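You operate a simulated robot arm through the tools that you are given. There is no shell and no other tool.

The job below is to be done with a simulated two-armed robot. You get a single attempt, and the scene is never put back.

JOB
Hold the divided tray on the top of the deep bench steady with one hand and put the gauge block labelled "55 mm" from the top of the deep bench in it with the other.
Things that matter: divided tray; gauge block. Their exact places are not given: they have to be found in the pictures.

The check looks at the end state, three seconds after you hand in, the way a careful person would. Anything else that was tipped, shoved, dropped, spilled or broken makes it a failure.

ROBOT AND FRAMES
Two 7-joint arms with two-finger parallel grippers on one trunk, on a base that moves. Base frame: it is fixed to the floor where the robot stands at the start and does not move with it; the origin is under the middle of the robot, x ahead of it, y to its left, z up. Readings come in cm, rad, newtons and seconds.
The left shoulder is at the start at [2, 13.8, 132.1], the right one opposite. With the tool pointing down near the work surface each hand reaches from about 10 to 38 cm from the robot's upright axis, wherever it stands, measured 20 degrees to its own side. Places, roughly: divided tray (29x12x5 cm) [-230, 30, 80]; gauge block [-225, 100, 75]. Payload 1.57 kg a hand.
Tool frame (each hand has its own): the origin (TCP) lies between the finger pads and is the grasp point; the fingertips stand 3 cm ahead of it; z points along the fingers, y is the line along which they close. Largest opening 8 cm; finger width 1.7, thickness 1.2; the body of the gripper, 4 by 8.2 cm, starts 8 cm behind the TCP.
Orientation is told as [roll, pitch, yaw] about the base's x, y, z axes, in that order, counted from this pose: with the fingers straight down and closing along the base's y, the tool's x points along the base's -x, its y along +y and its z along -z.

CONTROLS
- The arms move only by the tool play_rows. It takes "left_targets", "right_targets" or both (then of equal length, played together; a hand with none holds still); each is a list of rows, each an object of numbers (a shift or turn left out is 0, a gripper value left out holds the last): "wx", "wy", "wz": the turn, a rotation vector about the base's x, y, z in rad; "x", "y", "z": the shift along the base's x, y, z in cm; "gripper": the opening, from 0 (shut) to 1 (fully open). In form: [{"wx": .., "wy": .., "wz": .., "x": .., "y": .., "z": .., "gripper": ..}, ...]. A call has 1 to 20 rows; each row shifts and turns the commanded pose from where the row before left it. A row lasts 0.2 s, in which the tool goes at most 5 cm and 0.15 rad; a call with a longer step from one row to the next is refused whole, and so is a gripper value outside its range. Where a pose cannot be reached the arm comes as near as it can. A force on the tool above 40 N (or 10 N above the force at the start of the call, whichever is more), or a blocked arm, ends the call early, and 0.2 s more pass. The fingers move at their own pace (about 4.5 cm/s each) and stop on an object; they squeeze with about 37 N. The grip force told is the motor's: it shows also when the fingers shut on nothing. Time passes only in rows, and 0.2 s behind the last, so rows that do not move let the fingers close. It gives the time, the measured TCP pose, the force on the tool (base axes), the opening and the grip force at its end, in the units of the frame above (readings bear some noise), with the torque about the TCP (base axes, N m) and any sound that the robot's microphone picked up.
- Cameras (640 x 400 px; columns grow to the right, rows downward): "scene" is now at [17.57, -0.23, 118.34]; the picture's right is [-0.04, -1.00, 0.00], its down [-0.75, 0.03, -0.66] and it looks along [0.66, -0.03, -0.75] (base axes); focal length 214 px, centre (320, 200). "left" rides on the left gripper at [7.2, 0.7, -12.2] in its tool frame; the picture's right is [-0.09, 1.00, 0.00], its down [-0.84, -0.08, -0.54] and it looks along [-0.54, -0.05, 0.84] (tool axes); focal length 238 px, centre (320, 200). "right" rides on the right gripper at [7.2, -0.6, -12.2] in its tool frame; the picture's right is [0.09, 1.00, 0.00], its down [-0.84, 0.08, -0.54] and it looks along [-0.54, 0.05, 0.84] (tool axes); focal length 238 px, centre (320, 200).
- capture(camera): a new picture of that camera. No time passes.
- move_column(by): slides the trunk up (or, below 0, down) by that many cm; the arms and the scene camera ride with it, the base frame stays. It gives what a move gives, with no picture.
- base_move(legs): drives the robot by 1 to 6 legs, each [ahead, left, turn to the left] in cm, cm and rad, along the robot's own axes; the way and the turn of a leg run together, so that a leg with both is an arc; at most 150 cm and 3.142 rad a leg. The arms and the cameras ride along, it lands a little off, and it stops where it bumps. It gives what a move gives.
- aim_head(pan, tilt): turns the head with the scene camera to pan (to the left, within 1.047 rad either way) and tilt (down, from -0.506 to 1.204), counted from straight ahead of the robot. It gives what a move gives.
- measure_at(camera, pixels): for up to 12 pixels [column, row] of the newest picture of that camera ("zoom" is the newest enlarged one), the place [x, y, z] in the base frame of the surface seen there, good to about 0.2 cm. No time passes.
- zoom(camera, box): a new picture of the part [left, top, right, bottom] of that camera's present view, enlarged. No time passes.
- job_done(): hands the job in; it is judged then, once.

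Leave the grippers open and the arms clear of the work at the hand-in unless told otherwise.

The tools are called after "Request:" by a JSON object that holds its "fn" and its "kwargs". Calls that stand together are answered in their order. play_rows: Moves the arms, as the interface text tells. Its arguments: {"type":"object","properties":{"left_targets":{"type":"array"},"right_targets":{"type":"array"}},"required":[]} The other tools are called the same way: move_column (by) moves the trunk up or down; base_move (legs) drives the base; aim_head (pan, tilt) turns the head that bears the scene camera; capture (camera) takes a picture; measure_at (camera, pixels) gives the place of the surface under pixels of a picture; zoom (camera, box) takes an enlarged picture of a part of a camera's view; job_done () hands the job in.

At the start:

```text
time_s: 0.0
left_position: [23.07, 7.15, 93.83]
left_orientation: [0.001, 0.0, 0.0]
left_force: [0.4, 0.1, -0.5]
left_wrist_torque: [-0.01, -0.01, 0.01]
left_opening: 8.02
left_finger_force: 0.1
right_position: [26.63, -12.87, 95.65]
right_orientation: [0.001, 0.001, 0.001]
right_force: [0.5, -0.3, 0.0]
right_wrist_torque: [0.01, -0.01, -0.01]
right_opening: 8.02
right_finger_force: 0.0
trunk travel left (down, up): [-69.6, 54.4]
robot x, y, heading: [0.08, -0.35, 0.002]
head pan, tilt (commanded): [-0.044, 0.852]
```

scene: 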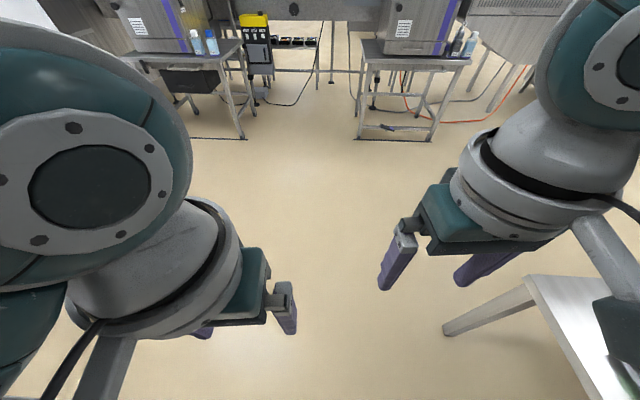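
right: 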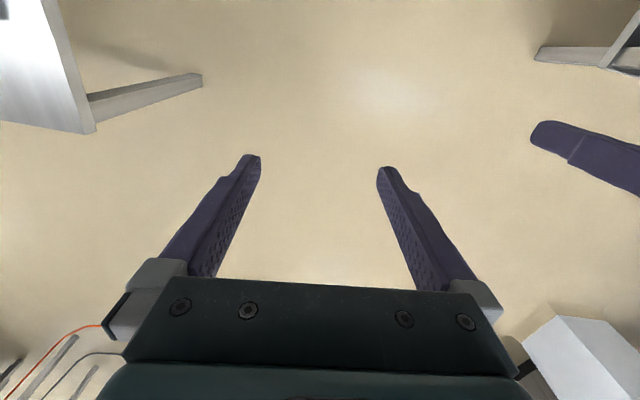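
left: 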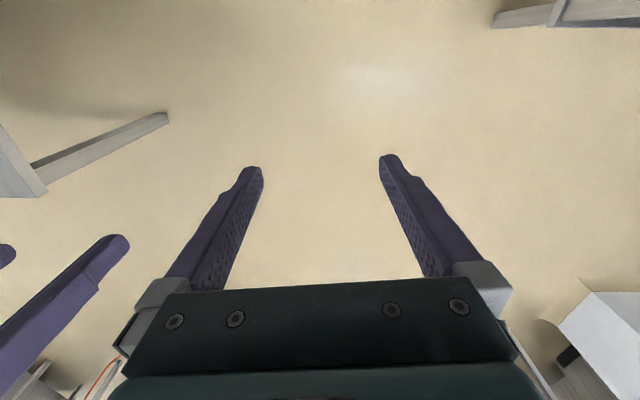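

The scene camera shows the floor ahead, a table close on my right front (about pixel 560,330) and benches further ahead. The job lies behind me at about x=-230. I'll first raise the head and look left and right to see what is near before turning.

Request:
{"fn": "aim_head", "kwargs": {"pan": 1.0, "tilt": 0.5}}

Request:
{"fn": "capture", "kwargs": {"camera": "scene"}}

Request:
{"fn": "aim_head", "kwargs": {"pan": -1.0, "tilt": 0.5}}

Request:
{"fn": "capture", "kwargs": {"camera": "scene"}}

```text
time_s: 1.3
left_position: [23.03, 7.21, 93.82]
left_orientation: [-0.001, 0.001, -0.001]
left_force: [0.1, -0.5, 0.5]
left_wrist_torque: [-0.02, 0.02, -0.01]
left_opening: 8.0
left_finger_force: 0.1
right_position: [26.63, -12.8, 95.71]
right_orientation: [0.0, 0.0, 0.001]
right_force: [0.2, -1.2, -0.9]
right_wrist_torque: [0.01, -0.01, -0.01]
right_opening: 8.02
right_finger_force: 0.1
trunk travel left (down, up): [-69.6, 54.4]
robot x, y, heading: [0.24, -0.26, -0.001]
head pan, tilt (commanded): [1.0, 0.499]
```

```text
taken
```

scene: 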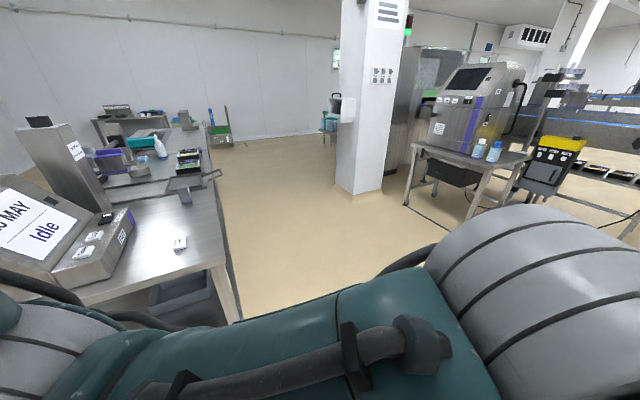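

```text
time_s: 3.2
left_position: [23.02, 7.16, 93.78]
left_orientation: [0.0, -0.001, 0.0]
left_force: [0.3, -0.5, 0.8]
left_wrist_torque: [0.04, 0.0, 0.0]
left_opening: 8.0
left_finger_force: 0.0
right_position: [26.73, -12.77, 95.73]
right_orientation: [0.001, 0.001, 0.0]
right_force: [-0.2, 0.1, 0.3]
right_wrist_torque: [-0.02, 0.0, 0.03]
right_opening: 8.02
right_finger_force: 0.2
trunk travel left (down, up): [-69.6, 54.4]
robot x, y, heading: [-0.21, -0.18, -0.004]
head pan, tilt (commanded): [-1.0, 0.499]
```

```text
taken
```

scene: 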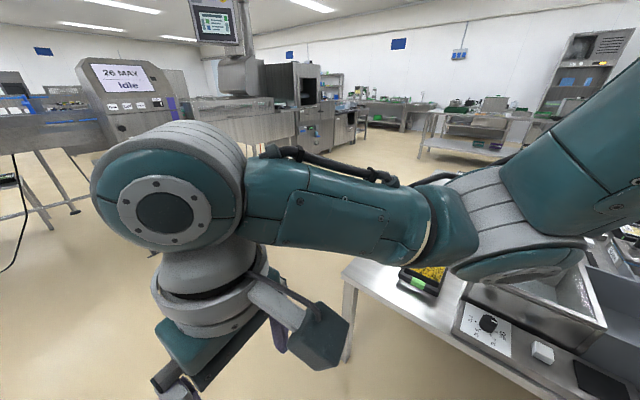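

On the right a steel bench runs alongside (pixels 350,265 to 560,390). I'll measure its edge, to know how much room there is for turning.

Request:
{"fn": "measure_at", "kwargs": {"camera": "scene", "pixels": [[348, 266], [400, 300], [450, 335], [520, 380], [540, 352], [425, 280], [500, 340], [560, 300], [600, 385], [280, 380], [450, 160]]}}

Request:
{"fn": "aim_head", "kwargs": {"pan": 1.04, "tilt": 0.7}}

Request:
{"fn": "capture", "kwargs": {"camera": "scene"}}

```text
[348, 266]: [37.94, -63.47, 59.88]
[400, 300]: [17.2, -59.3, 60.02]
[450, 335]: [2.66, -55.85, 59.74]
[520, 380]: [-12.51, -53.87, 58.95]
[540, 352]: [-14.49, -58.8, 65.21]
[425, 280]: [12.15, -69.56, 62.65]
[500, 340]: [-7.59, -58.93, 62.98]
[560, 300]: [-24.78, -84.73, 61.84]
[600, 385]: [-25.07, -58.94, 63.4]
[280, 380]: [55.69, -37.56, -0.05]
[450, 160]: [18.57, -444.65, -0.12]
```

```text
time_s: 5.2
left_position: [22.99, 7.23, 93.91]
left_orientation: [-0.001, 0.0, 0.003]
left_force: [0.2, 0.5, 0.4]
left_wrist_torque: [0.0, 0.02, 0.02]
left_opening: 8.01
left_finger_force: 0.1
right_position: [26.65, -12.76, 95.62]
right_orientation: [-0.002, -0.001, -0.001]
right_force: [0.6, 0.6, 0.5]
right_wrist_torque: [-0.03, 0.0, 0.04]
right_opening: 8.01
right_finger_force: 0.1
trunk travel left (down, up): [-69.6, 54.4]
robot x, y, heading: [0.26, -0.17, 0.004]
head pan, tilt (commanded): [1.04, 0.7]
```

```text
taken
```

scene: 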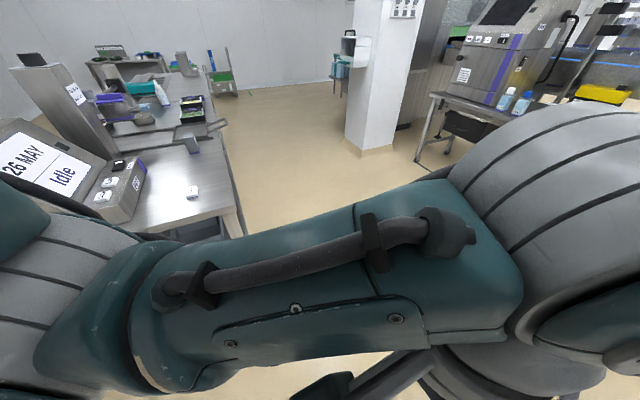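

A bench on the left has a machine reading "Idle". I'll measure its edges and the pillar.

Request:
{"fn": "measure_at", "kwargs": {"camera": "scene", "pixels": [[238, 210], [200, 225], [150, 228], [215, 160], [205, 110], [130, 180], [110, 130], [50, 100], [350, 150], [420, 160], [240, 190], [60, 230]]}}

```text
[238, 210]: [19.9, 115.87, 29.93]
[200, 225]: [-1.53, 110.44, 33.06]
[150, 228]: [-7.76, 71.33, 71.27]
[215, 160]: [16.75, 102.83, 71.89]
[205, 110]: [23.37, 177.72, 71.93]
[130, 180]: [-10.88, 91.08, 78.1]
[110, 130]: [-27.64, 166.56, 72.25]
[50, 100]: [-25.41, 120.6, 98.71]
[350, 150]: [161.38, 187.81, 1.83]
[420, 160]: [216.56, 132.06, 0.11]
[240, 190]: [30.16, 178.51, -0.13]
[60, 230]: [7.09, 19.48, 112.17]
```

The left bench starts at about y≈70 (z≈72) and the right table at y≈-55 (z≈60). My hands sit about 30 cm from my axis, so turning in place has room. I'll turn left by 1.57 rad, then look.

Request:
{"fn": "base_move", "kwargs": {"legs": [[0, 0, 1.57]]}}

Request:
{"fn": "aim_head", "kwargs": {"pan": 0.9, "tilt": 0.45}}

Request:
{"fn": "capture", "kwargs": {"camera": "scene"}}

```text
time_s: 9.5
left_position: [-7.76, 22.79, 93.84]
left_orientation: [-0.001, -0.001, 1.594]
left_force: [-0.4, 0.9, 0.0]
left_wrist_torque: [-0.01, -0.02, -0.02]
left_opening: 7.98
left_finger_force: 0.1
right_position: [11.96, 26.99, 95.77]
right_orientation: [-0.001, 0.0, 1.595]
right_force: [0.4, 0.0, -1.0]
right_wrist_torque: [0.0, 0.04, -0.02]
right_opening: 7.98
right_finger_force: 0.2
trunk travel left (down, up): [-69.6, 54.4]
robot x, y, heading: [-0.14, 0.11, 1.596]
head pan, tilt (commanded): [1.04, 0.7]
```

```text
time_s: 10.2
left_position: [-7.74, 22.82, 93.88]
left_orientation: [-0.001, -0.002, 1.596]
left_force: [0.6, 0.8, -0.3]
left_wrist_torque: [0.0, 0.0, 0.02]
left_opening: 8.0
left_finger_force: 0.0
right_position: [12.1, 26.87, 95.63]
right_orientation: [-0.002, 0.002, 1.596]
right_force: [-0.4, 0.0, -0.3]
right_wrist_torque: [0.01, 0.0, 0.01]
right_opening: 7.98
right_finger_force: 0.0
trunk travel left (down, up): [-69.6, 54.4]
robot x, y, heading: [0.48, 0.23, 1.593]
head pan, tilt (commanded): [0.901, 0.45]
```

```text
taken
```

scene: 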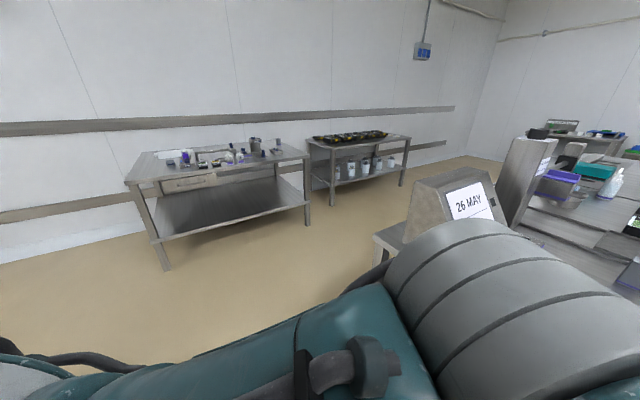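

At pixels (125–310, 145–270) there's a bench against the wall with small items — likely the deep bench — and another with dark items at (310–410, 135). I'll zoom and measure.

Request:
{"fn": "zoom", "kwargs": {"camera": "scene", "box": [110, 120, 430, 280]}}

Request:
{"fn": "measure_at", "kwargs": {"camera": "scene", "pixels": [[128, 186], [310, 155], [150, 155], [240, 150], [168, 270], [307, 220], [200, 185], [255, 165], [310, 145], [410, 137], [380, 260], [200, 220]]}}

```text
2.00 times, centred on (270, 200) of scene
```

zoom: 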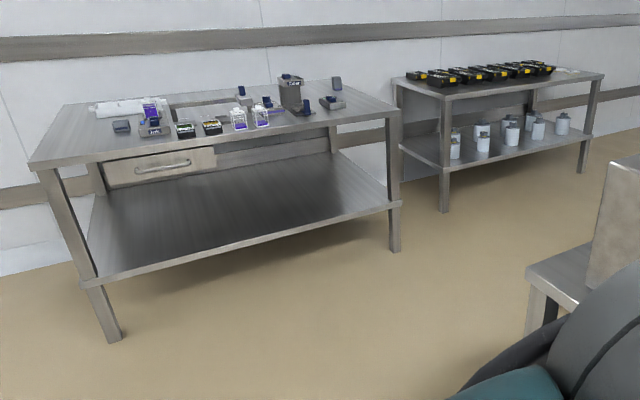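

```text
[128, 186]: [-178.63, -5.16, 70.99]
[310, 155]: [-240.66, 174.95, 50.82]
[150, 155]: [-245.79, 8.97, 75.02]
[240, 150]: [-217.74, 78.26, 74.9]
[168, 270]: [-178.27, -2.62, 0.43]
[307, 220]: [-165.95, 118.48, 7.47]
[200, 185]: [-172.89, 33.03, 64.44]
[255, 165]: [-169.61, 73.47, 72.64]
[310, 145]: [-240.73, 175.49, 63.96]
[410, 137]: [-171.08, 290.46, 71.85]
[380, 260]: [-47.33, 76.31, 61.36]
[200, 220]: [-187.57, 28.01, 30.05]
```

The deep bench front edge runs from about [-178, -5] to [-166, 118], top z≈75. I'll turn a further 1.45 rad left to face it squarely, then look.

Request:
{"fn": "base_move", "kwargs": {"legs": [[0, 0, 1.45]]}}

Request:
{"fn": "aim_head", "kwargs": {"pan": 0.0, "tilt": 0.35}}

Request:
{"fn": "capture", "kwargs": {"camera": "scene"}}

```text
time_s: 14.2
left_position: [-23.65, -4.67, 93.83]
left_orientation: [0.0, 0.001, 3.032]
left_force: [0.6, -0.9, 0.7]
left_wrist_torque: [0.04, -0.02, -0.02]
left_opening: 7.99
left_finger_force: 0.0
right_position: [-25.15, 15.49, 95.64]
right_orientation: [0.001, 0.0, 3.034]
right_force: [0.5, 0.0, -0.1]
right_wrist_torque: [0.0, 0.0, -0.01]
right_opening: 8.0
right_finger_force: 0.1
trunk travel left (down, up): [-69.6, 54.4]
robot x, y, heading: [-0.12, -0.15, 3.036]
head pan, tilt (commanded): [0.901, 0.45]
```

```text
time_s: 15.4
left_position: [-23.7, -4.69, 93.97]
left_orientation: [0.0, 0.001, 3.033]
left_force: [0.0, -0.8, -0.1]
left_wrist_torque: [-0.02, 0.05, 0.01]
left_opening: 7.99
left_finger_force: 0.0
right_position: [-25.05, 15.48, 95.68]
right_orientation: [-0.002, 0.0, 3.033]
right_force: [0.1, -1.0, 0.3]
right_wrist_torque: [-0.02, 0.0, -0.02]
right_opening: 8.0
right_finger_force: 0.0
trunk travel left (down, up): [-69.6, 54.4]
robot x, y, heading: [0.03, -0.21, 3.03]
head pan, tilt (commanded): [0.0, 0.351]
```

```text
taken
```

scene: 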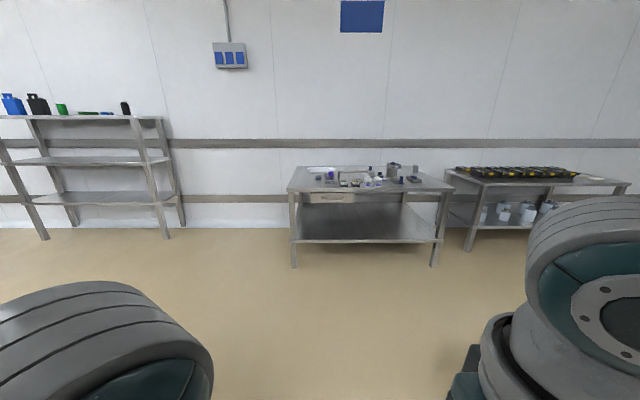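

The deep bench is ahead at (290–450, 165–265), near the back wall, with open floor at its left end. I'll zoom and measure the corners and the gap to the wall.

Request:
{"fn": "zoom", "kwargs": {"camera": "scene", "box": [270, 140, 470, 265]}}

Request:
{"fn": "measure_at", "kwargs": {"camera": "scene", "pixels": [[289, 188], [452, 187], [300, 168], [420, 166], [294, 265], [433, 262], [250, 220], [250, 145], [380, 142], [480, 145], [183, 228], [448, 180]]}}

```text
3.20 times, centred on (370, 202) of scene
```

zoom: 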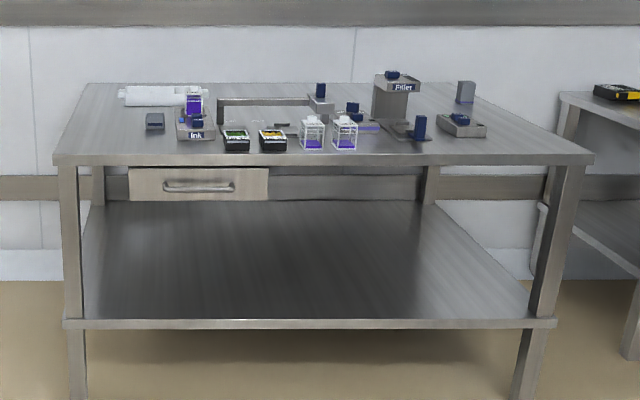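

```text
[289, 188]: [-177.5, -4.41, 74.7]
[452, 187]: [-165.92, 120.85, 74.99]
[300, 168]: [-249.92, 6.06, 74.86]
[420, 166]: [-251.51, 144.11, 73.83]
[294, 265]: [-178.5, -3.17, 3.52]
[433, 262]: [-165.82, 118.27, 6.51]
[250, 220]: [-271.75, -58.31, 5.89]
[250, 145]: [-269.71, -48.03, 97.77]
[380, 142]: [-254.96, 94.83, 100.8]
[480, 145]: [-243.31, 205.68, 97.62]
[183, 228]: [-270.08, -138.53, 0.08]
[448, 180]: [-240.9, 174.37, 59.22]
```

The bench top is roughly 126 × 75 cm and its right and left ends are at y≈121 and y≈-4; the wall is just behind it. Before driving I'll check both sides for obstacles.

Request:
{"fn": "aim_head", "kwargs": {"pan": 0.9, "tilt": 0.6}}

Request:
{"fn": "capture", "kwargs": {"camera": "scene"}}

Request:
{"fn": "aim_head", "kwargs": {"pan": -0.9, "tilt": 0.6}}

Request:
{"fn": "capture", "kwargs": {"camera": "scene"}}

```text
time_s: 16.6
left_position: [-23.7, -4.67, 93.94]
left_orientation: [-0.001, 0.001, 3.033]
left_force: [0.7, 0.0, 0.1]
left_wrist_torque: [0.02, -0.02, -0.04]
left_opening: 8.0
left_finger_force: 0.1
right_position: [-25.28, 15.49, 95.62]
right_orientation: [0.001, -0.002, 3.033]
right_force: [0.0, 0.1, 0.4]
right_wrist_torque: [0.03, -0.01, 0.04]
right_opening: 8.01
right_finger_force: 0.0
trunk travel left (down, up): [-69.6, 54.4]
robot x, y, heading: [-0.29, -0.07, 3.03]
head pan, tilt (commanded): [0.901, 0.6]
```

```text
taken
```

scene: 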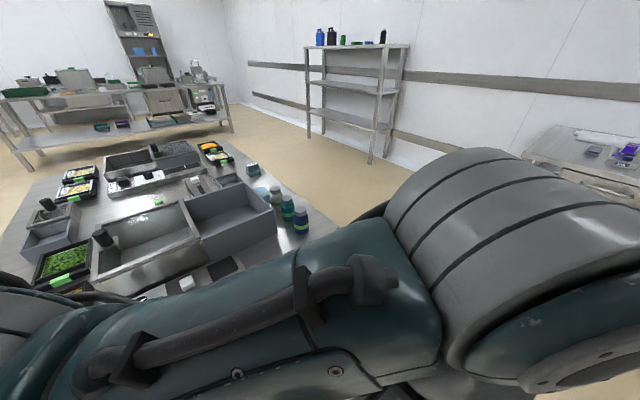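

```text
time_s: 18.4
left_position: [-23.68, -4.67, 93.82]
left_orientation: [0.0, 0.001, 3.035]
left_force: [0.8, 0.6, 0.0]
left_wrist_torque: [0.01, 0.02, -0.01]
left_opening: 8.0
left_finger_force: 0.0
right_position: [-25.12, 15.63, 95.57]
right_orientation: [-0.001, 0.0, 3.033]
right_force: [0.5, 0.6, 0.0]
right_wrist_torque: [0.02, -0.02, 0.02]
right_opening: 7.99
right_finger_force: 0.0
trunk travel left (down, up): [-69.6, 54.4]
robot x, y, heading: [-0.31, -0.09, 3.032]
head pan, tilt (commanded): [-0.901, 0.6]
```

```text
taken
```

scene: 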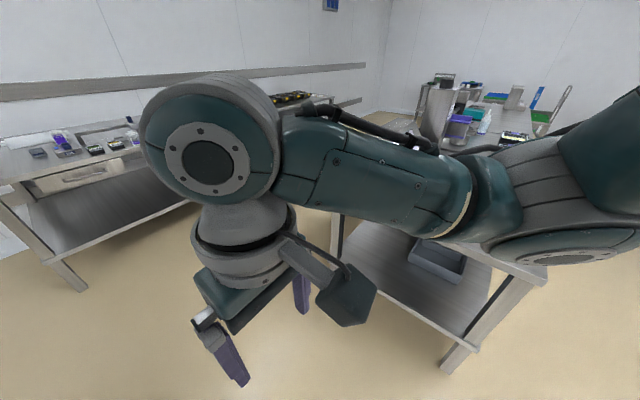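

Both side tables are out of my straight path (left one's far end holds bottles near pixel 285,210). I'll drive straight ahead 95 cm toward the bench, well short of its edge, then slide right 35 cm to face its middle.

Request:
{"fn": "base_move", "kwargs": {"legs": [[95, 0, 0], [0, -30, 0]]}}

Request:
{"fn": "aim_head", "kwargs": {"pan": 0.0, "tilt": 0.5}}

Request:
{"fn": "capture", "kwargs": {"camera": "scene"}}

```text
time_s: 24.9
left_position: [-112.58, 37.37, 93.82]
left_orientation: [0.001, 0.0, 3.014]
left_force: [0.1, 0.5, 0.0]
left_wrist_torque: [-0.01, 0.02, 0.02]
left_opening: 8.01
left_finger_force: 0.0
right_position: [-113.51, 57.53, 95.57]
right_orientation: [0.002, 0.0, 3.011]
right_force: [-0.6, 0.3, 0.8]
right_wrist_torque: [0.01, 0.0, -0.01]
right_opening: 7.99
right_finger_force: 0.1
trunk travel left (down, up): [-69.6, 54.4]
robot x, y, heading: [-88.64, 41.0, 3.013]
head pan, tilt (commanded): [-0.901, 0.6]
```

```text
time_s: 26.1
left_position: [-112.67, 37.21, 93.85]
left_orientation: [0.001, 0.001, 3.016]
left_force: [-0.1, -0.4, -1.2]
left_wrist_torque: [0.04, 0.0, 0.01]
left_opening: 8.02
left_finger_force: 0.1
right_position: [-113.58, 57.48, 95.57]
right_orientation: [0.0, -0.002, 3.014]
right_force: [-0.4, -0.1, 0.7]
right_wrist_torque: [0.01, 0.05, 0.01]
right_opening: 7.99
right_finger_force: 0.0
trunk travel left (down, up): [-69.6, 54.4]
robot x, y, heading: [-88.39, 41.08, 3.017]
head pan, tilt (commanded): [0.0, 0.499]
```

```text
taken
```

scene: 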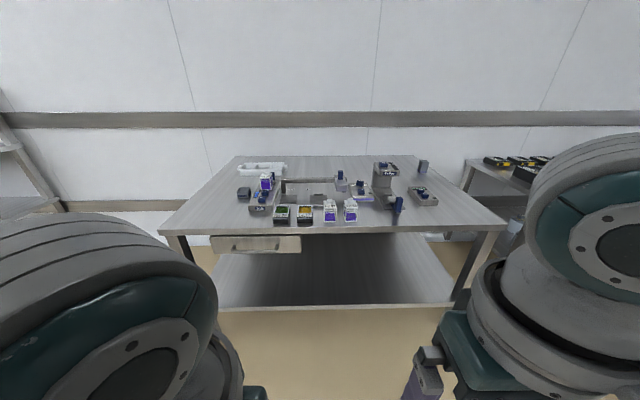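

I now see the bench with the items clearly smaller-scale; I'll zoom into the bench top.

Request:
{"fn": "zoom", "kwargs": {"camera": "scene", "box": [220, 140, 450, 240]}}

Request:
{"fn": "zoom", "kwargs": {"camera": "scene", "box": [230, 145, 340, 235]}}

Request:
{"fn": "zoom", "kwargs": {"camera": "scene", "box": [330, 145, 450, 235]}}

```text
2.78 times, centred on (335, 190) of scene
```

zoom: 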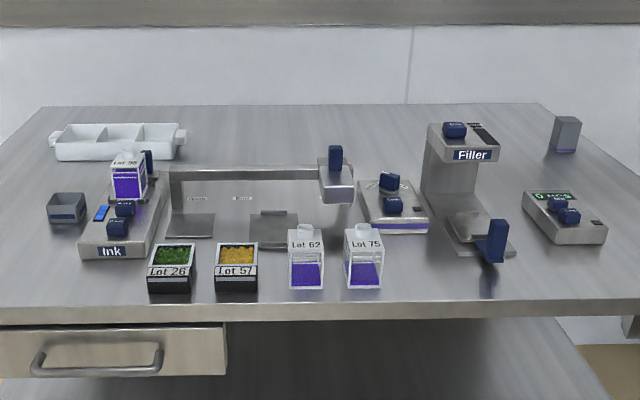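

```text
4.44 times, centred on (285, 190) of scene
```

zoom: 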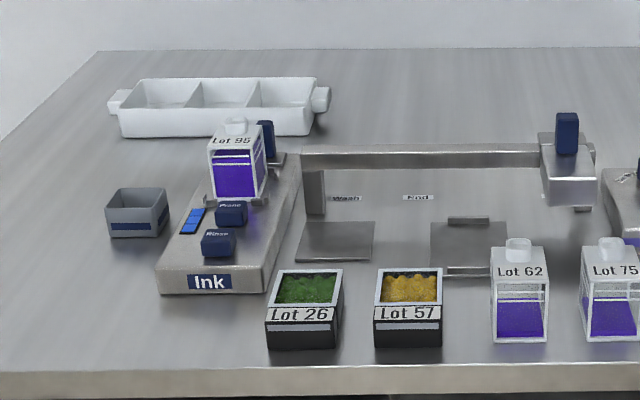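

```text
4.44 times, centred on (390, 190) of scene
```

zoom: 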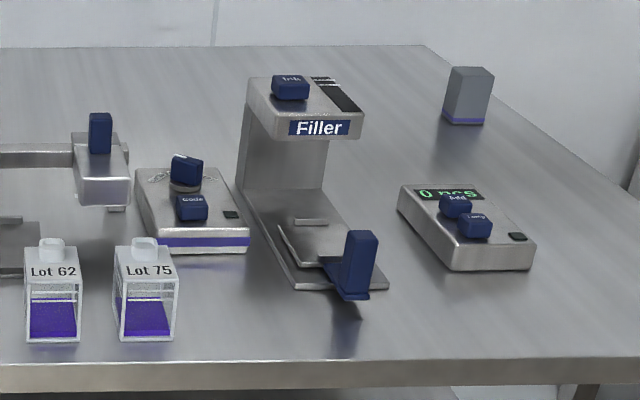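

The divided tray is the white three-compartment one with end ears at the back left; a grey block with a purple base at the back right (last zoom 468,95) may be the gauge block. I'll measure the block, then the tray.

Request:
{"fn": "measure_at", "kwargs": {"camera": "zoom", "pixels": [[468, 70], [450, 72], [490, 75], [446, 118], [485, 120], [465, 100], [465, 127], [425, 47], [560, 122], [305, 85], [365, 240], [400, 185]]}}

Request:
{"fn": "zoom", "kwargs": {"camera": "scene", "box": [230, 145, 340, 235]}}

Request:
{"fn": "measure_at", "kwargs": {"camera": "zoom", "pixels": [[118, 130], [318, 135], [140, 80], [315, 80], [112, 100], [328, 98], [190, 95], [252, 95], [160, 105], [290, 105], [215, 110], [100, 52]]}}

```text
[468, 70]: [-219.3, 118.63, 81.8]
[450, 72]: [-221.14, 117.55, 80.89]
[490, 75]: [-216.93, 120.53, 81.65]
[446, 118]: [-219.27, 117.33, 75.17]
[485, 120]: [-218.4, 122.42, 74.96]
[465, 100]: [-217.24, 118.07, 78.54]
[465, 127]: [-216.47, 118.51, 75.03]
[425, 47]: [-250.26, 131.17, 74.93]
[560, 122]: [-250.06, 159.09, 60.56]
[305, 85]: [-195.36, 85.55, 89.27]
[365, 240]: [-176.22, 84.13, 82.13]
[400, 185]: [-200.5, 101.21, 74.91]
```

```text
4.44 times, centred on (285, 190) of scene
```

zoom: 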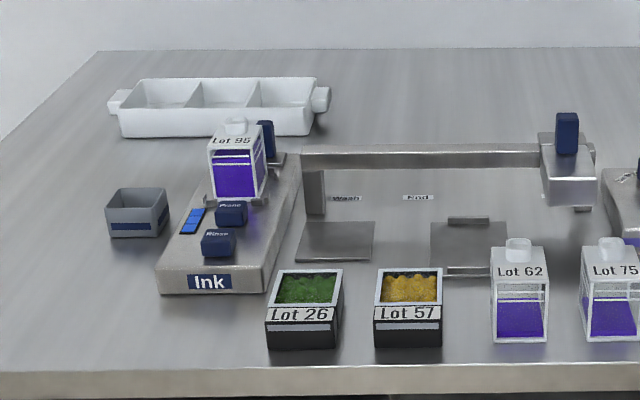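

```text
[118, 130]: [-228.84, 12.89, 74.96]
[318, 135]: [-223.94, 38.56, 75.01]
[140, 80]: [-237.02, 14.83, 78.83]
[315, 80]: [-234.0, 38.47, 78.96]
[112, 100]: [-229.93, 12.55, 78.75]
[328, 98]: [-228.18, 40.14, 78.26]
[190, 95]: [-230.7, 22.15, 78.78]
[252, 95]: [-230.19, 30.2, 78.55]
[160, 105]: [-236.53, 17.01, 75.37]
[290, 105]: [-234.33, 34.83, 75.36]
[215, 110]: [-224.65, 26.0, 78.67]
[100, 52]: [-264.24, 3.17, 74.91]
```

The white tray measures about x −237…−224, y 12…40, z 75–79. The grey block stands near [-219.5, 119, 75–82], very near the right end of the bench. Both are far back, so reach matters. I'll raise the trunk to get a better view from above and read labels.

Request:
{"fn": "move_column", "kwargs": {"by": 40}}

Request:
{"fn": "aim_head", "kwargs": {"pan": -0.1, "tilt": 0.7}}

Request:
{"fn": "capture", "kwargs": {"camera": "scene"}}

```text
time_s: 30.0
left_position: [-112.52, 37.21, 133.89]
left_orientation: [-0.001, -0.001, 3.015]
left_force: [-0.3, 0.1, -0.4]
left_wrist_torque: [-0.01, 0.03, 0.01]
left_opening: 7.99
left_finger_force: 0.0
right_position: [-113.49, 57.39, 135.59]
right_orientation: [0.001, 0.002, 3.014]
right_force: [0.3, -0.3, -0.2]
right_wrist_torque: [-0.01, -0.03, -0.01]
right_opening: 8.01
right_finger_force: 0.0
trunk travel left (down, up): [-109.6, 14.4]
robot x, y, heading: [-88.82, 41.49, 3.011]
head pan, tilt (commanded): [0.0, 0.499]
```

```text
time_s: 30.7
left_position: [-112.48, 37.08, 133.87]
left_orientation: [-0.001, 0.0, 3.014]
left_force: [0.1, 0.1, -0.3]
left_wrist_torque: [-0.01, 0.03, 0.01]
left_opening: 8.0
left_finger_force: 0.0
right_position: [-113.54, 57.51, 135.59]
right_orientation: [0.0, 0.0, 3.012]
right_force: [0.1, 0.0, 1.1]
right_wrist_torque: [0.0, 0.01, -0.01]
right_opening: 7.98
right_finger_force: 0.1
trunk travel left (down, up): [-109.6, 14.4]
robot x, y, heading: [-88.94, 41.6, 3.016]
head pan, tilt (commanded): [-0.099, 0.7]
```

```text
taken
```

scene: 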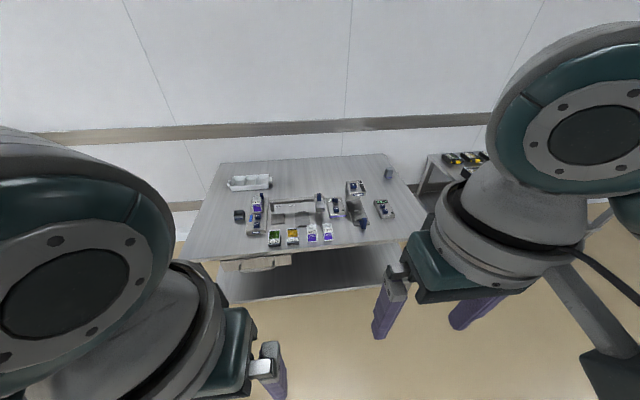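

From the raised view I'll zoom on the bench top's left and right halves.

Request:
{"fn": "zoom", "kwargs": {"camera": "scene", "box": [320, 150, 420, 260]}}

Request:
{"fn": "zoom", "kwargs": {"camera": "scene", "box": [215, 160, 325, 250]}}

Request:
{"fn": "zoom", "kwargs": {"camera": "scene", "box": [370, 155, 410, 190]}}

```text
3.64 times, centred on (370, 205) of scene
```

zoom: 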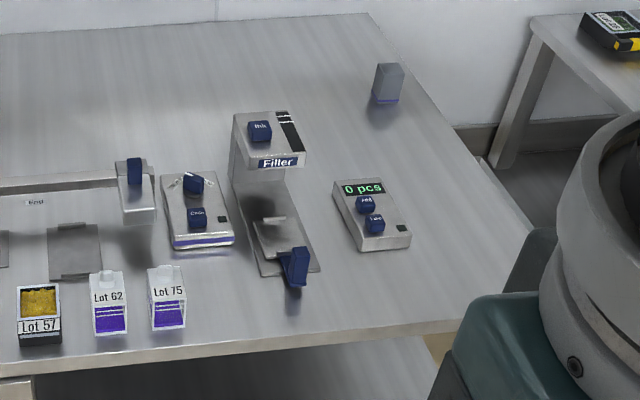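

```text
4.44 times, centred on (270, 205) of scene
```

zoom: 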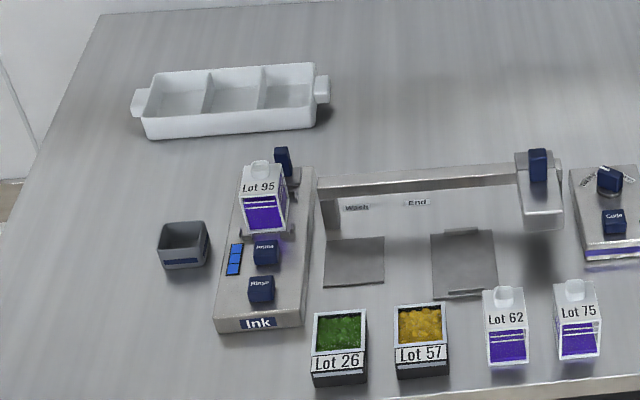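

```text
11.43 times, centred on (390, 172) of scene
```

zoom: 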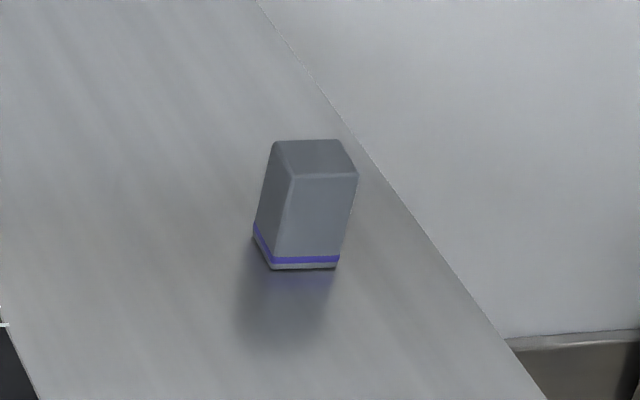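

Only one block-like object is on the bench: the grey one with the purple band. I'll measure its corners in this zoom.

Request:
{"fn": "measure_at", "kwargs": {"camera": "zoom", "pixels": [[276, 143], [336, 142], [353, 172], [295, 175], [310, 160], [256, 232], [272, 262], [335, 262], [315, 215], [272, 200], [380, 190], [500, 330]]}}

```text
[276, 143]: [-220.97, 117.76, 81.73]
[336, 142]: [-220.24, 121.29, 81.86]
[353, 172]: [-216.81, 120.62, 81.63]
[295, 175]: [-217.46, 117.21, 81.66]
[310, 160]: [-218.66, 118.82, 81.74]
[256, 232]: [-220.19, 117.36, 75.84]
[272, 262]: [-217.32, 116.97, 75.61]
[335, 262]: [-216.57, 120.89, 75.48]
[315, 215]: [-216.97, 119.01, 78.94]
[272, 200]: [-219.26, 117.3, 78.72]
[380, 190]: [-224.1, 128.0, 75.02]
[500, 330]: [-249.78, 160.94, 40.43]
```

The block's center is about [-218.8, 119.1], 4×4 cm, 6.8 cm tall. To plan the approach I need my base footprint; I'll look straight down with the head.

Request:
{"fn": "aim_head", "kwargs": {"pan": 0.0, "tilt": 1.2}}

Request:
{"fn": "capture", "kwargs": {"camera": "scene"}}

Request:
{"fn": "aim_head", "kwargs": {"pan": 1.0, "tilt": 1.2}}

Request:
{"fn": "capture", "kwargs": {"camera": "scene"}}

```text
time_s: 31.6
left_position: [-112.67, 37.23, 133.85]
left_orientation: [0.0, -0.001, 3.013]
left_force: [1.0, -0.4, 0.1]
left_wrist_torque: [-0.03, -0.01, 0.0]
left_opening: 7.99
left_finger_force: 0.2
right_position: [-113.51, 57.42, 135.54]
right_orientation: [-0.001, -0.001, 3.014]
right_force: [0.7, 0.2, 0.3]
right_wrist_torque: [0.01, -0.03, -0.02]
right_opening: 8.03
right_finger_force: 0.1
trunk travel left (down, up): [-109.6, 14.4]
robot x, y, heading: [-88.58, 41.37, 3.013]
head pan, tilt (commanded): [0.0, 1.201]
```

```text
taken
```

scene: 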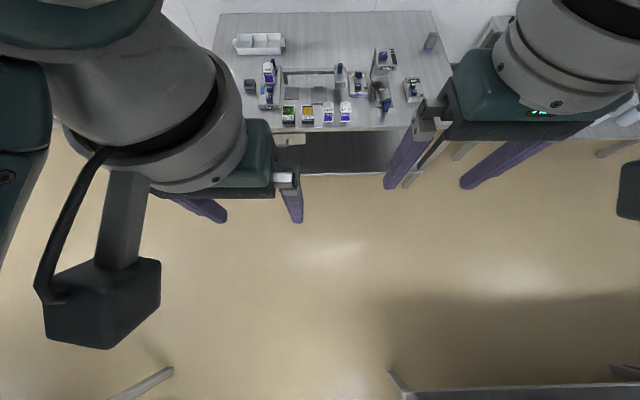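

```text
time_s: 32.9
left_position: [-112.46, 37.32, 133.68]
left_orientation: [0.0, 0.001, 3.013]
left_force: [0.0, 0.6, -0.3]
left_wrist_torque: [0.02, 0.01, -0.03]
left_opening: 8.02
left_finger_force: 0.1
right_position: [-113.53, 57.53, 135.69]
right_orientation: [0.0, 0.0, 3.014]
right_force: [-0.1, 0.7, 0.2]
right_wrist_torque: [0.0, 0.01, -0.02]
right_opening: 8.01
right_finger_force: 0.0
trunk travel left (down, up): [-109.6, 14.4]
robot x, y, heading: [-89.04, 41.11, 3.02]
head pan, tilt (commanded): [1.0, 1.201]
```

```text
taken
```

scene: 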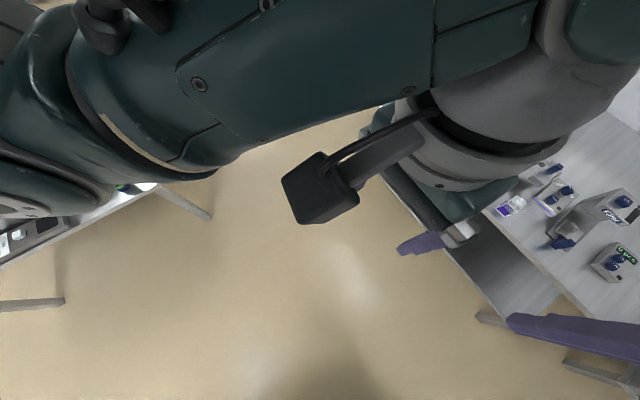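

In the straight-down picture I expected my base near pixel (320, 312) but only floor shows. I'll re-aim and measure there to learn what is under me.

Request:
{"fn": "aim_head", "kwargs": {"pan": 0.0, "tilt": 1.2}}

Request:
{"fn": "capture", "kwargs": {"camera": "scene"}}

Request:
{"fn": "measure_at", "kwargs": {"camera": "scene", "pixels": [[320, 312], [320, 390], [500, 392], [398, 378], [150, 380], [500, 340], [320, 250], [430, 40], [320, 130], [320, 175], [560, 30], [605, 150]]}}

```text
time_s: 34.2
left_position: [-112.56, 37.24, 133.92]
left_orientation: [0.0, 0.001, 3.013]
left_force: [0.9, 0.8, 0.4]
left_wrist_torque: [-0.02, 0.02, -0.02]
left_opening: 8.01
left_finger_force: 0.1
right_position: [-113.65, 57.46, 135.6]
right_orientation: [0.001, -0.001, 3.013]
right_force: [-0.4, -0.8, 0.3]
right_wrist_torque: [-0.01, -0.02, 0.01]
right_opening: 8.03
right_finger_force: 0.1
trunk travel left (down, up): [-109.6, 14.4]
robot x, y, heading: [-88.94, 41.75, 3.014]
head pan, tilt (commanded): [0.0, 1.201]
```

```text
taken
```

scene: 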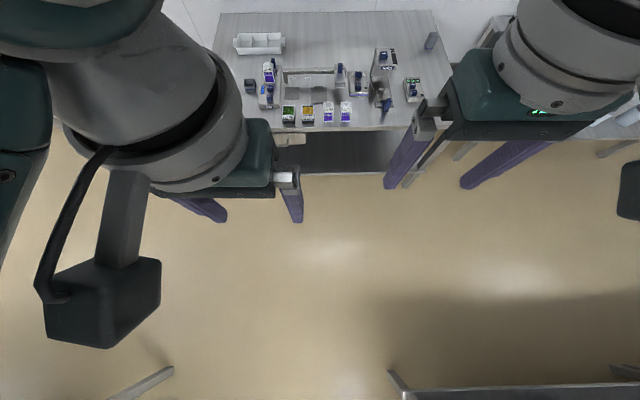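

```text
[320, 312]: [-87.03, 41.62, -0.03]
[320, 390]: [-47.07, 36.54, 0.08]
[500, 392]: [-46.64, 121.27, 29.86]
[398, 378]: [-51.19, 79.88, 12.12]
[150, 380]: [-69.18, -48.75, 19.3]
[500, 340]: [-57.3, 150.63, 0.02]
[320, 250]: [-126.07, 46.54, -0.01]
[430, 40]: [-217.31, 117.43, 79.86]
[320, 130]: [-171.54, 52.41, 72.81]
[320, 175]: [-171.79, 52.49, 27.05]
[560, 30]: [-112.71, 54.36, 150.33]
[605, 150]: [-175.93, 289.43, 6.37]
```

The floor is directly below me with no visible base body. Now I'll test how far the right hand can stretch ahead with the tool pointing down, in free air well above everything: ten rows of 4 cm along my heading.

Request:
{"fn": "play_rows", "kwargs": {"right_targets": [{"x": -3.97, "y": 0.5}, {"x": -3.97, "y": 0.5}, {"x": -3.97, "y": 0.5}, {"x": -3.97, "y": 0.5}, {"x": -3.97, "y": 0.5}, {"x": -3.97, "y": 0.5}, {"x": -3.97, "y": 0.5}, {"x": -3.97, "y": 0.5}, {"x": -3.97, "y": 0.5}, {"x": -3.97, "y": 0.5}]}}

```text
time_s: 36.4
left_position: [-112.54, 37.24, 133.86]
left_orientation: [0.0, 0.002, 3.015]
left_force: [0.1, -1.1, -0.7]
left_wrist_torque: [-0.02, 0.01, 0.0]
left_opening: 7.99
left_finger_force: 0.0
right_position: [-132.55, 61.52, 137.57]
right_orientation: [-0.001, 0.001, 3.013]
right_force: [-0.3, -0.2, 0.3]
right_wrist_torque: [0.0, -0.03, -0.01]
right_opening: 7.99
right_finger_force: 0.0
right hand out of reach, approached as far as the arm can: row 5, 6, 7, 8, 9, 10
trunk travel left (down, up): [-109.6, 14.4]
robot x, y, heading: [-88.78, 41.32, 3.018]
head pan, tilt (commanded): [0.0, 1.201]
```

Reach with tool down here was about 46 cm ahead of my axis. Now I'll tilt the fingers forward 0.75 rad to see how much farther a tilted tool reaches.

Request:
{"fn": "play_rows", "kwargs": {"right_targets": [{"wx": 0.0189, "wy": 0.1485}, {"wx": 0.0189, "wy": 0.1485}, {"wx": 0.0189, "wy": 0.1485}, {"wx": 0.0189, "wy": 0.1485}, {"wx": 0.0189, "wy": 0.1485}, {}]}}

```text
time_s: 37.8
left_position: [-112.56, 37.27, 133.93]
left_orientation: [-0.001, -0.001, 3.014]
left_force: [0.3, -0.5, -0.5]
left_wrist_torque: [-0.01, 0.01, -0.01]
left_opening: 8.02
left_finger_force: 0.2
right_position: [-132.51, 61.58, 137.32]
right_orientation: [0.002, -0.752, 3.012]
right_force: [0.1, -0.1, 0.0]
right_wrist_torque: [-0.01, 0.0, 0.0]
right_opening: 8.0
right_finger_force: 0.0
trunk travel left (down, up): [-109.6, 14.4]
robot x, y, heading: [-88.65, 41.35, 3.016]
head pan, tilt (commanded): [0.0, 1.201]
```

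The hand tilted in place; the commanded pose is clipped to what it reached. Now extend ahead again.

Request:
{"fn": "play_rows", "kwargs": {"right_targets": [{"x": -3.97, "y": 0.5}, {"x": -3.97, "y": 0.5}, {"x": -3.97, "y": 0.5}, {"x": -3.97, "y": 0.5}, {"x": -3.97, "y": 0.5}, {"x": -3.97, "y": 0.5}, {"x": -3.97, "y": 0.5}]}}

```text
time_s: 39.4
left_position: [-112.53, 37.18, 133.81]
left_orientation: [-0.001, 0.001, 3.014]
left_force: [-0.3, 0.1, 0.1]
left_wrist_torque: [-0.02, 0.0, -0.01]
left_opening: 8.01
left_finger_force: 0.1
right_position: [-145.4, 64.15, 139.89]
right_orientation: [0.002, -0.749, 3.014]
right_force: [0.3, 0.2, -0.5]
right_wrist_torque: [-0.03, 0.03, 0.0]
right_opening: 8.02
right_finger_force: 0.0
right hand out of reach, approached as far as the arm can: row 4, 5, 6, 7
trunk travel left (down, up): [-109.6, 14.4]
robot x, y, heading: [-88.73, 41.47, 3.012]
head pan, tilt (commanded): [0.0, 1.201]
```

With a 0.75 rad tilt the hand reaches about 57 cm ahead. The block stands near the bench's right end, so I plan to come in at the right front corner. I'll retract the right hand (reverse shift and turn), then look at the gap between this bench and the next.

Request:
{"fn": "play_rows", "kwargs": {"right_targets": [{"x": 4.0, "y": -0.8, "wx": -0.0189, "wy": -0.1485}, {"x": 4.0, "y": -0.8, "wx": -0.0189, "wy": -0.1485}, {"x": 4.0, "y": -0.8, "wx": -0.0189, "wy": -0.1485}, {"x": 4.0, "y": -0.8, "wx": -0.0189, "wy": -0.1485}, {"x": 4.0, "y": -0.8, "wx": -0.0189, "wy": -0.1485}, {"x": 4.0, "y": -0.8}, {"x": 4.0, "y": -0.8}, {"x": 3.0, "y": -0.8}]}}

Request:
{"fn": "aim_head", "kwargs": {"pan": -0.35, "tilt": 0.55}}

Request:
{"fn": "capture", "kwargs": {"camera": "scene"}}

```text
time_s: 41.2
left_position: [-112.53, 37.16, 133.97]
left_orientation: [0.0, 0.001, 3.014]
left_force: [0.3, 0.4, 0.5]
left_wrist_torque: [0.03, 0.01, 0.0]
left_opening: 8.0
left_finger_force: 0.1
right_position: [-131.05, 57.26, 134.99]
right_orientation: [0.0, 0.002, 3.015]
right_force: [-0.5, 0.7, 0.1]
right_wrist_torque: [-0.01, 0.03, 0.03]
right_opening: 7.98
right_finger_force: 0.0
right hand out of reach, approached as far as the arm can: row 1, 2, 3, 4, 5, 6, 7, 8
trunk travel left (down, up): [-109.6, 14.4]
robot x, y, heading: [-88.52, 41.28, 3.019]
head pan, tilt (commanded): [0.0, 1.201]
```

```text
time_s: 42.2
left_position: [-112.58, 37.2, 133.84]
left_orientation: [-0.002, 0.0, 3.014]
left_force: [-0.2, -0.8, -1.0]
left_wrist_torque: [0.03, 0.0, 0.02]
left_opening: 8.01
left_finger_force: 0.0
right_position: [-131.14, 57.29, 134.91]
right_orientation: [-0.001, 0.001, 3.014]
right_force: [-0.1, -1.0, -0.5]
right_wrist_torque: [0.01, 0.01, -0.01]
right_opening: 8.0
right_finger_force: 0.1
trunk travel left (down, up): [-109.6, 14.4]
robot x, y, heading: [-89.24, 41.32, 3.011]
head pan, tilt (commanded): [-0.351, 0.55]
```

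```text
taken
```

scene: 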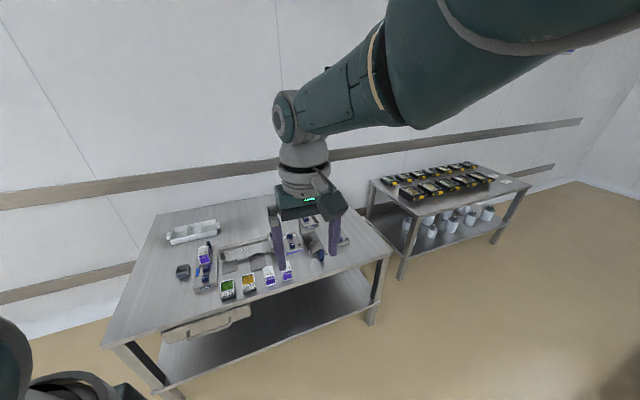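

The right hand only came back to x≈-131. I'll pull it back further toward me in small rows and see whether it follows.

Request:
{"fn": "play_rows", "kwargs": {"right_targets": [{"x": 3.0, "y": 0.0}, {"x": 3.0, "y": 0.0}, {"x": 3.0, "y": 0.0}, {"x": 3.0, "y": 0.0}]}}

```text
time_s: 43.2
left_position: [-112.5, 37.4, 133.91]
left_orientation: [0.002, -0.001, 3.011]
left_force: [-0.3, 0.9, 0.3]
left_wrist_torque: [-0.01, 0.01, -0.03]
left_opening: 7.98
left_finger_force: 0.0
right_position: [-129.32, 56.33, 130.8]
right_orientation: [-0.001, 0.0, 3.014]
right_force: [0.5, 1.1, 0.3]
right_wrist_torque: [0.03, 0.01, 0.01]
right_opening: 7.98
right_finger_force: 0.0
right hand out of reach, approached as far as the arm can: row 1, 2, 3, 4
trunk travel left (down, up): [-109.6, 14.4]
robot x, y, heading: [-88.97, 41.51, 3.014]
head pan, tilt (commanded): [-0.351, 0.55]
```

The arm seems stuck in an awkward stretched posture. I'll retrace the way it came: tilt forward again, then pull back and down slightly.

Request:
{"fn": "play_rows", "kwargs": {"right_targets": [{"wx": 0.0189, "wy": 0.1485}, {"wx": 0.0189, "wy": 0.1485}, {"wx": 0.0189, "wy": 0.1485}, {"wx": 0.0189, "wy": 0.1485}, {"wx": 0.0189, "wy": 0.1485}, {"x": 2.0}, {"x": 2.0}, {"x": 2.0}, {"x": 2.0}]}}

Request:
{"fn": "capture", "kwargs": {"camera": "scene"}}

```text
time_s: 45.2
left_position: [-112.42, 37.29, 133.83]
left_orientation: [-0.001, -0.001, 3.015]
left_force: [-0.1, 0.6, 0.4]
left_wrist_torque: [0.0, 0.03, 0.03]
left_opening: 8.0
left_finger_force: 0.0
right_position: [-131.94, 54.49, 122.53]
right_orientation: [-0.007, -0.751, 3.013]
right_force: [0.1, -0.4, -0.5]
right_wrist_torque: [-0.01, -0.05, 0.01]
right_opening: 8.01
right_finger_force: 0.1
right hand out of reach, approached as far as the arm can: row 1, 2, 3, 4, 5, 6, 7, 8, 9
trunk travel left (down, up): [-109.6, 14.4]
robot x, y, heading: [-88.62, 41.53, 3.016]
head pan, tilt (commanded): [-0.351, 0.55]
```

```text
taken
```

scene: 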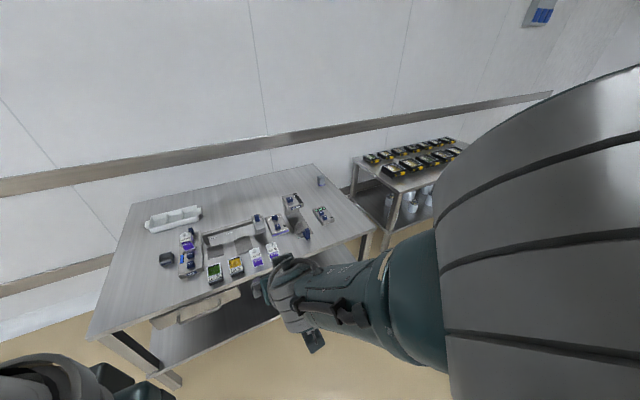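

The arm is now almost straight from shoulder to hand. I'll bring the hand up and back toward the shoulder to bend the elbow.

Request:
{"fn": "play_rows", "kwargs": {"right_targets": [{"x": 2.0, "z": 3.0}, {"x": 2.0, "z": 3.0}, {"x": 2.0, "z": 3.0}, {"x": 2.0, "z": 3.0}, {"x": 2.0, "z": 3.0}]}}

Request:
{"fn": "capture", "kwargs": {"camera": "scene"}}

```text
time_s: 46.6
left_position: [-112.51, 37.23, 133.91]
left_orientation: [0.001, 0.0, 3.015]
left_force: [-0.3, 0.6, 0.7]
left_wrist_torque: [0.02, -0.01, 0.01]
left_opening: 8.0
left_finger_force: 0.1
right_position: [-132.66, 56.08, 123.36]
right_orientation: [-0.07, -0.752, 3.018]
right_force: [0.1, 0.4, 0.5]
right_wrist_torque: [-0.02, -0.01, -0.03]
right_opening: 8.02
right_finger_force: 0.1
right hand out of reach, approached as far as the arm can: row 1, 2, 3, 4, 5
trunk travel left (down, up): [-109.6, 14.4]
robot x, y, heading: [-89.11, 41.32, 3.018]
head pan, tilt (commanded): [-0.351, 0.55]
stopped in row 5 (right hand): the arm was blocked; the commanded pose is now the measured one
```

```text
taken
```

scene: 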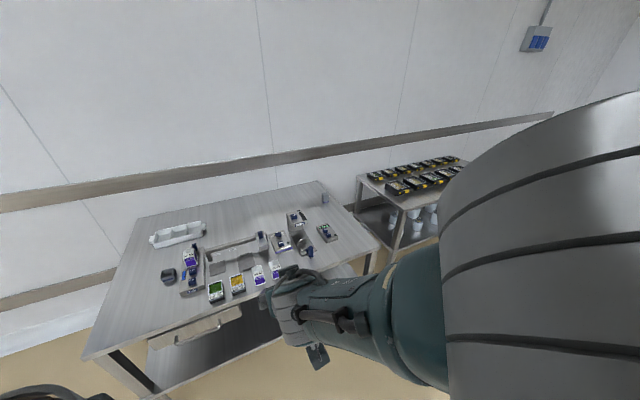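

The arm reports blocked and the scene view shifted slightly; the right upper arm looks close to my head. I'll pan the head right to look at it.

Request:
{"fn": "aim_head", "kwargs": {"pan": -1.0, "tilt": 0.3}}

Request:
{"fn": "capture", "kwargs": {"camera": "scene"}}

Request:
{"fn": "aim_head", "kwargs": {"pan": -0.2, "tilt": 0.9}}

Request:
{"fn": "capture", "kwargs": {"camera": "scene"}}

Request:
{"fn": "capture", "kwargs": {"camera": "right"}}

```text
time_s: 47.6
left_position: [-112.62, 37.2, 133.94]
left_orientation: [0.0, 0.001, 3.015]
left_force: [-1.2, 0.8, -0.6]
left_wrist_torque: [0.04, 0.02, 0.01]
left_opening: 7.98
left_finger_force: 0.1
right_position: [-132.64, 55.72, 123.32]
right_orientation: [-0.064, -0.749, 3.019]
right_force: [0.2, 0.4, 0.7]
right_wrist_torque: [0.03, 0.03, 0.02]
right_opening: 8.0
right_finger_force: 0.0
trunk travel left (down, up): [-109.6, 14.4]
robot x, y, heading: [-88.95, 41.24, 3.01]
head pan, tilt (commanded): [-1.0, 0.3]
```

```text
taken
```

scene: 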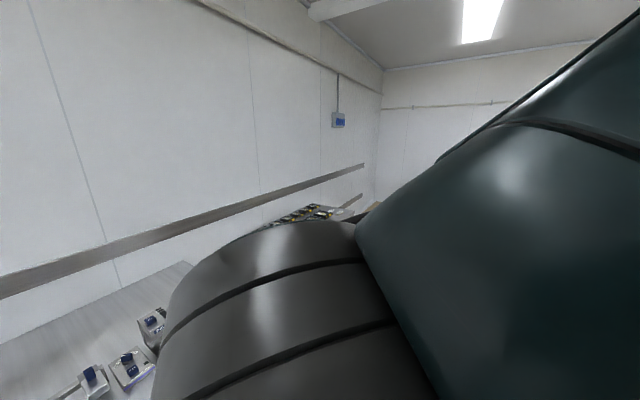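

```text
time_s: 48.8
left_position: [-112.45, 37.33, 133.88]
left_orientation: [0.0, -0.001, 3.014]
left_force: [-0.2, -0.3, 0.2]
left_wrist_torque: [0.01, 0.05, 0.02]
left_opening: 8.0
left_finger_force: 0.0
right_position: [-132.58, 56.54, 123.05]
right_orientation: [-0.079, -0.748, 3.021]
right_force: [-0.3, 0.0, 0.6]
right_wrist_torque: [-0.01, 0.01, -0.05]
right_opening: 7.98
right_finger_force: 0.1
trunk travel left (down, up): [-109.6, 14.4]
robot x, y, heading: [-88.62, 41.47, 3.011]
head pan, tilt (commanded): [-0.201, 0.901]
```

```text
taken
```

scene: 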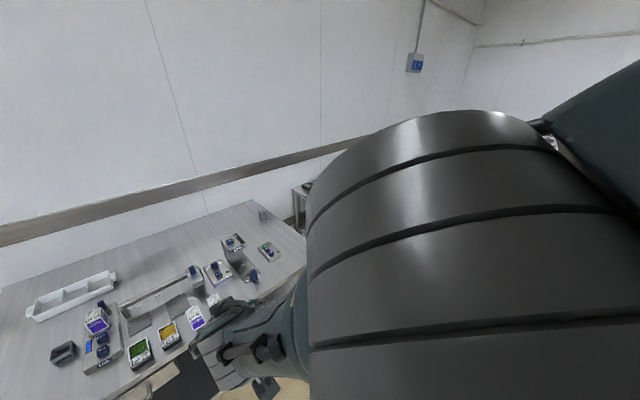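

```text
taken
```

right: 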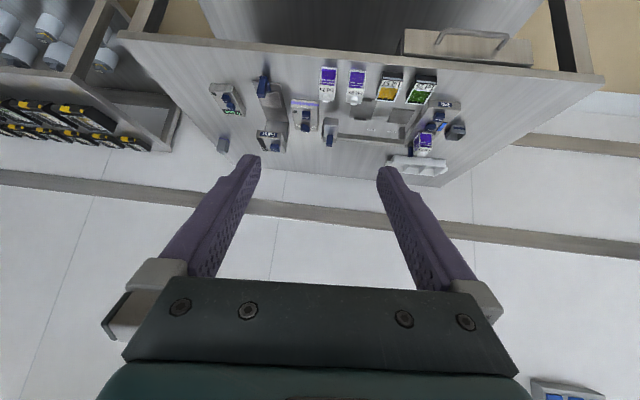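

The right upper arm lies close by the head and the arm is locked near straight. I'll swing the hand outward (to my right, +y) and a little down to move the link away from the head.

Request:
{"fn": "play_rows", "kwargs": {"right_targets": [{"x": 0.3, "y": 2.5, "z": -0.5}, {"x": 0.3, "y": 2.5, "z": -0.5}, {"x": 0.5, "y": 2.5, "z": -0.5}, {"x": 0.8, "y": 2.5, "z": -0.5}, {"x": 1.0, "y": 2.5, "z": -0.5}]}}

Request:
{"fn": "capture", "kwargs": {"camera": "scene"}}

```text
time_s: 50.0
left_position: [-112.61, 37.26, 133.96]
left_orientation: [-0.001, -0.001, 3.015]
left_force: [-0.1, -0.3, -0.3]
left_wrist_torque: [0.03, 0.0, -0.02]
left_opening: 7.99
left_finger_force: 0.0
right_position: [-129.94, 68.03, 120.28]
right_orientation: [-0.067, -0.747, 3.023]
right_force: [0.4, 0.4, -0.7]
right_wrist_torque: [0.0, -0.01, 0.0]
right_opening: 8.01
right_finger_force: 0.2
right hand out of reach, approached as far as the arm can: row 1
trunk travel left (down, up): [-109.6, 14.4]
robot x, y, heading: [-88.55, 41.62, 3.011]
head pan, tilt (commanded): [-0.201, 0.901]
```

```text
taken
```

scene: 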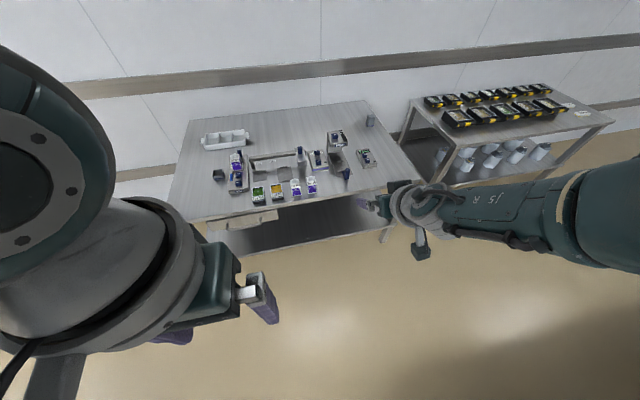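

The arm freed itself and the head view is right again. Now I'll bring the hand back gently: untilt while pulling back and up, staying outward.

Request:
{"fn": "play_rows", "kwargs": {"right_targets": [{"x": 2.0, "z": 0.5, "wx": -0.0126, "wy": -0.099}, {"x": 2.0, "z": 0.5, "wx": -0.0126, "wy": -0.099}, {"x": 2.0, "z": 0.5, "wx": -0.0126, "wy": -0.099}, {"x": 2.0, "z": 0.5, "wx": -0.0126, "wy": -0.099}, {"x": 2.0, "z": 0.5}, {"x": 2.0, "z": 0.5}]}}

Request:
{"fn": "capture", "kwargs": {"camera": "scene"}}

```text
time_s: 51.4
left_position: [-112.49, 37.22, 133.89]
left_orientation: [-0.001, 0.002, 3.016]
left_force: [0.1, -0.8, 0.0]
left_wrist_torque: [0.02, 0.01, -0.01]
left_opening: 7.98
left_finger_force: 0.1
right_position: [-125.39, 69.84, 117.01]
right_orientation: [-0.104, -0.515, 3.019]
right_force: [1.4, -0.1, 0.4]
right_wrist_torque: [-0.04, 0.03, -0.01]
right_opening: 7.96
right_finger_force: 0.1
right hand out of reach, approached as far as the arm can: row 1, 2, 3, 4, 5, 6
trunk travel left (down, up): [-109.6, 14.4]
robot x, y, heading: [-88.8, 41.51, 3.01]
head pan, tilt (commanded): [-0.201, 0.901]
```

```text
taken
```

scene: 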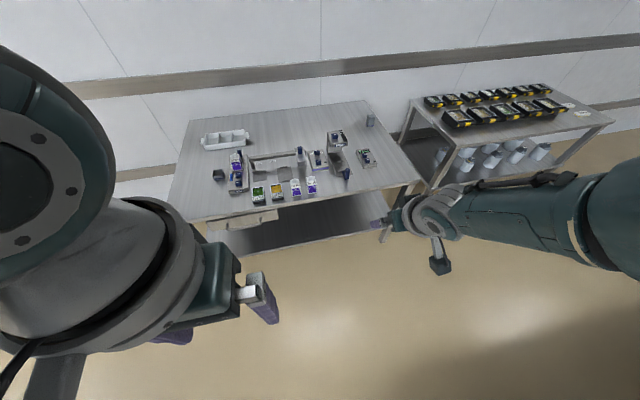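

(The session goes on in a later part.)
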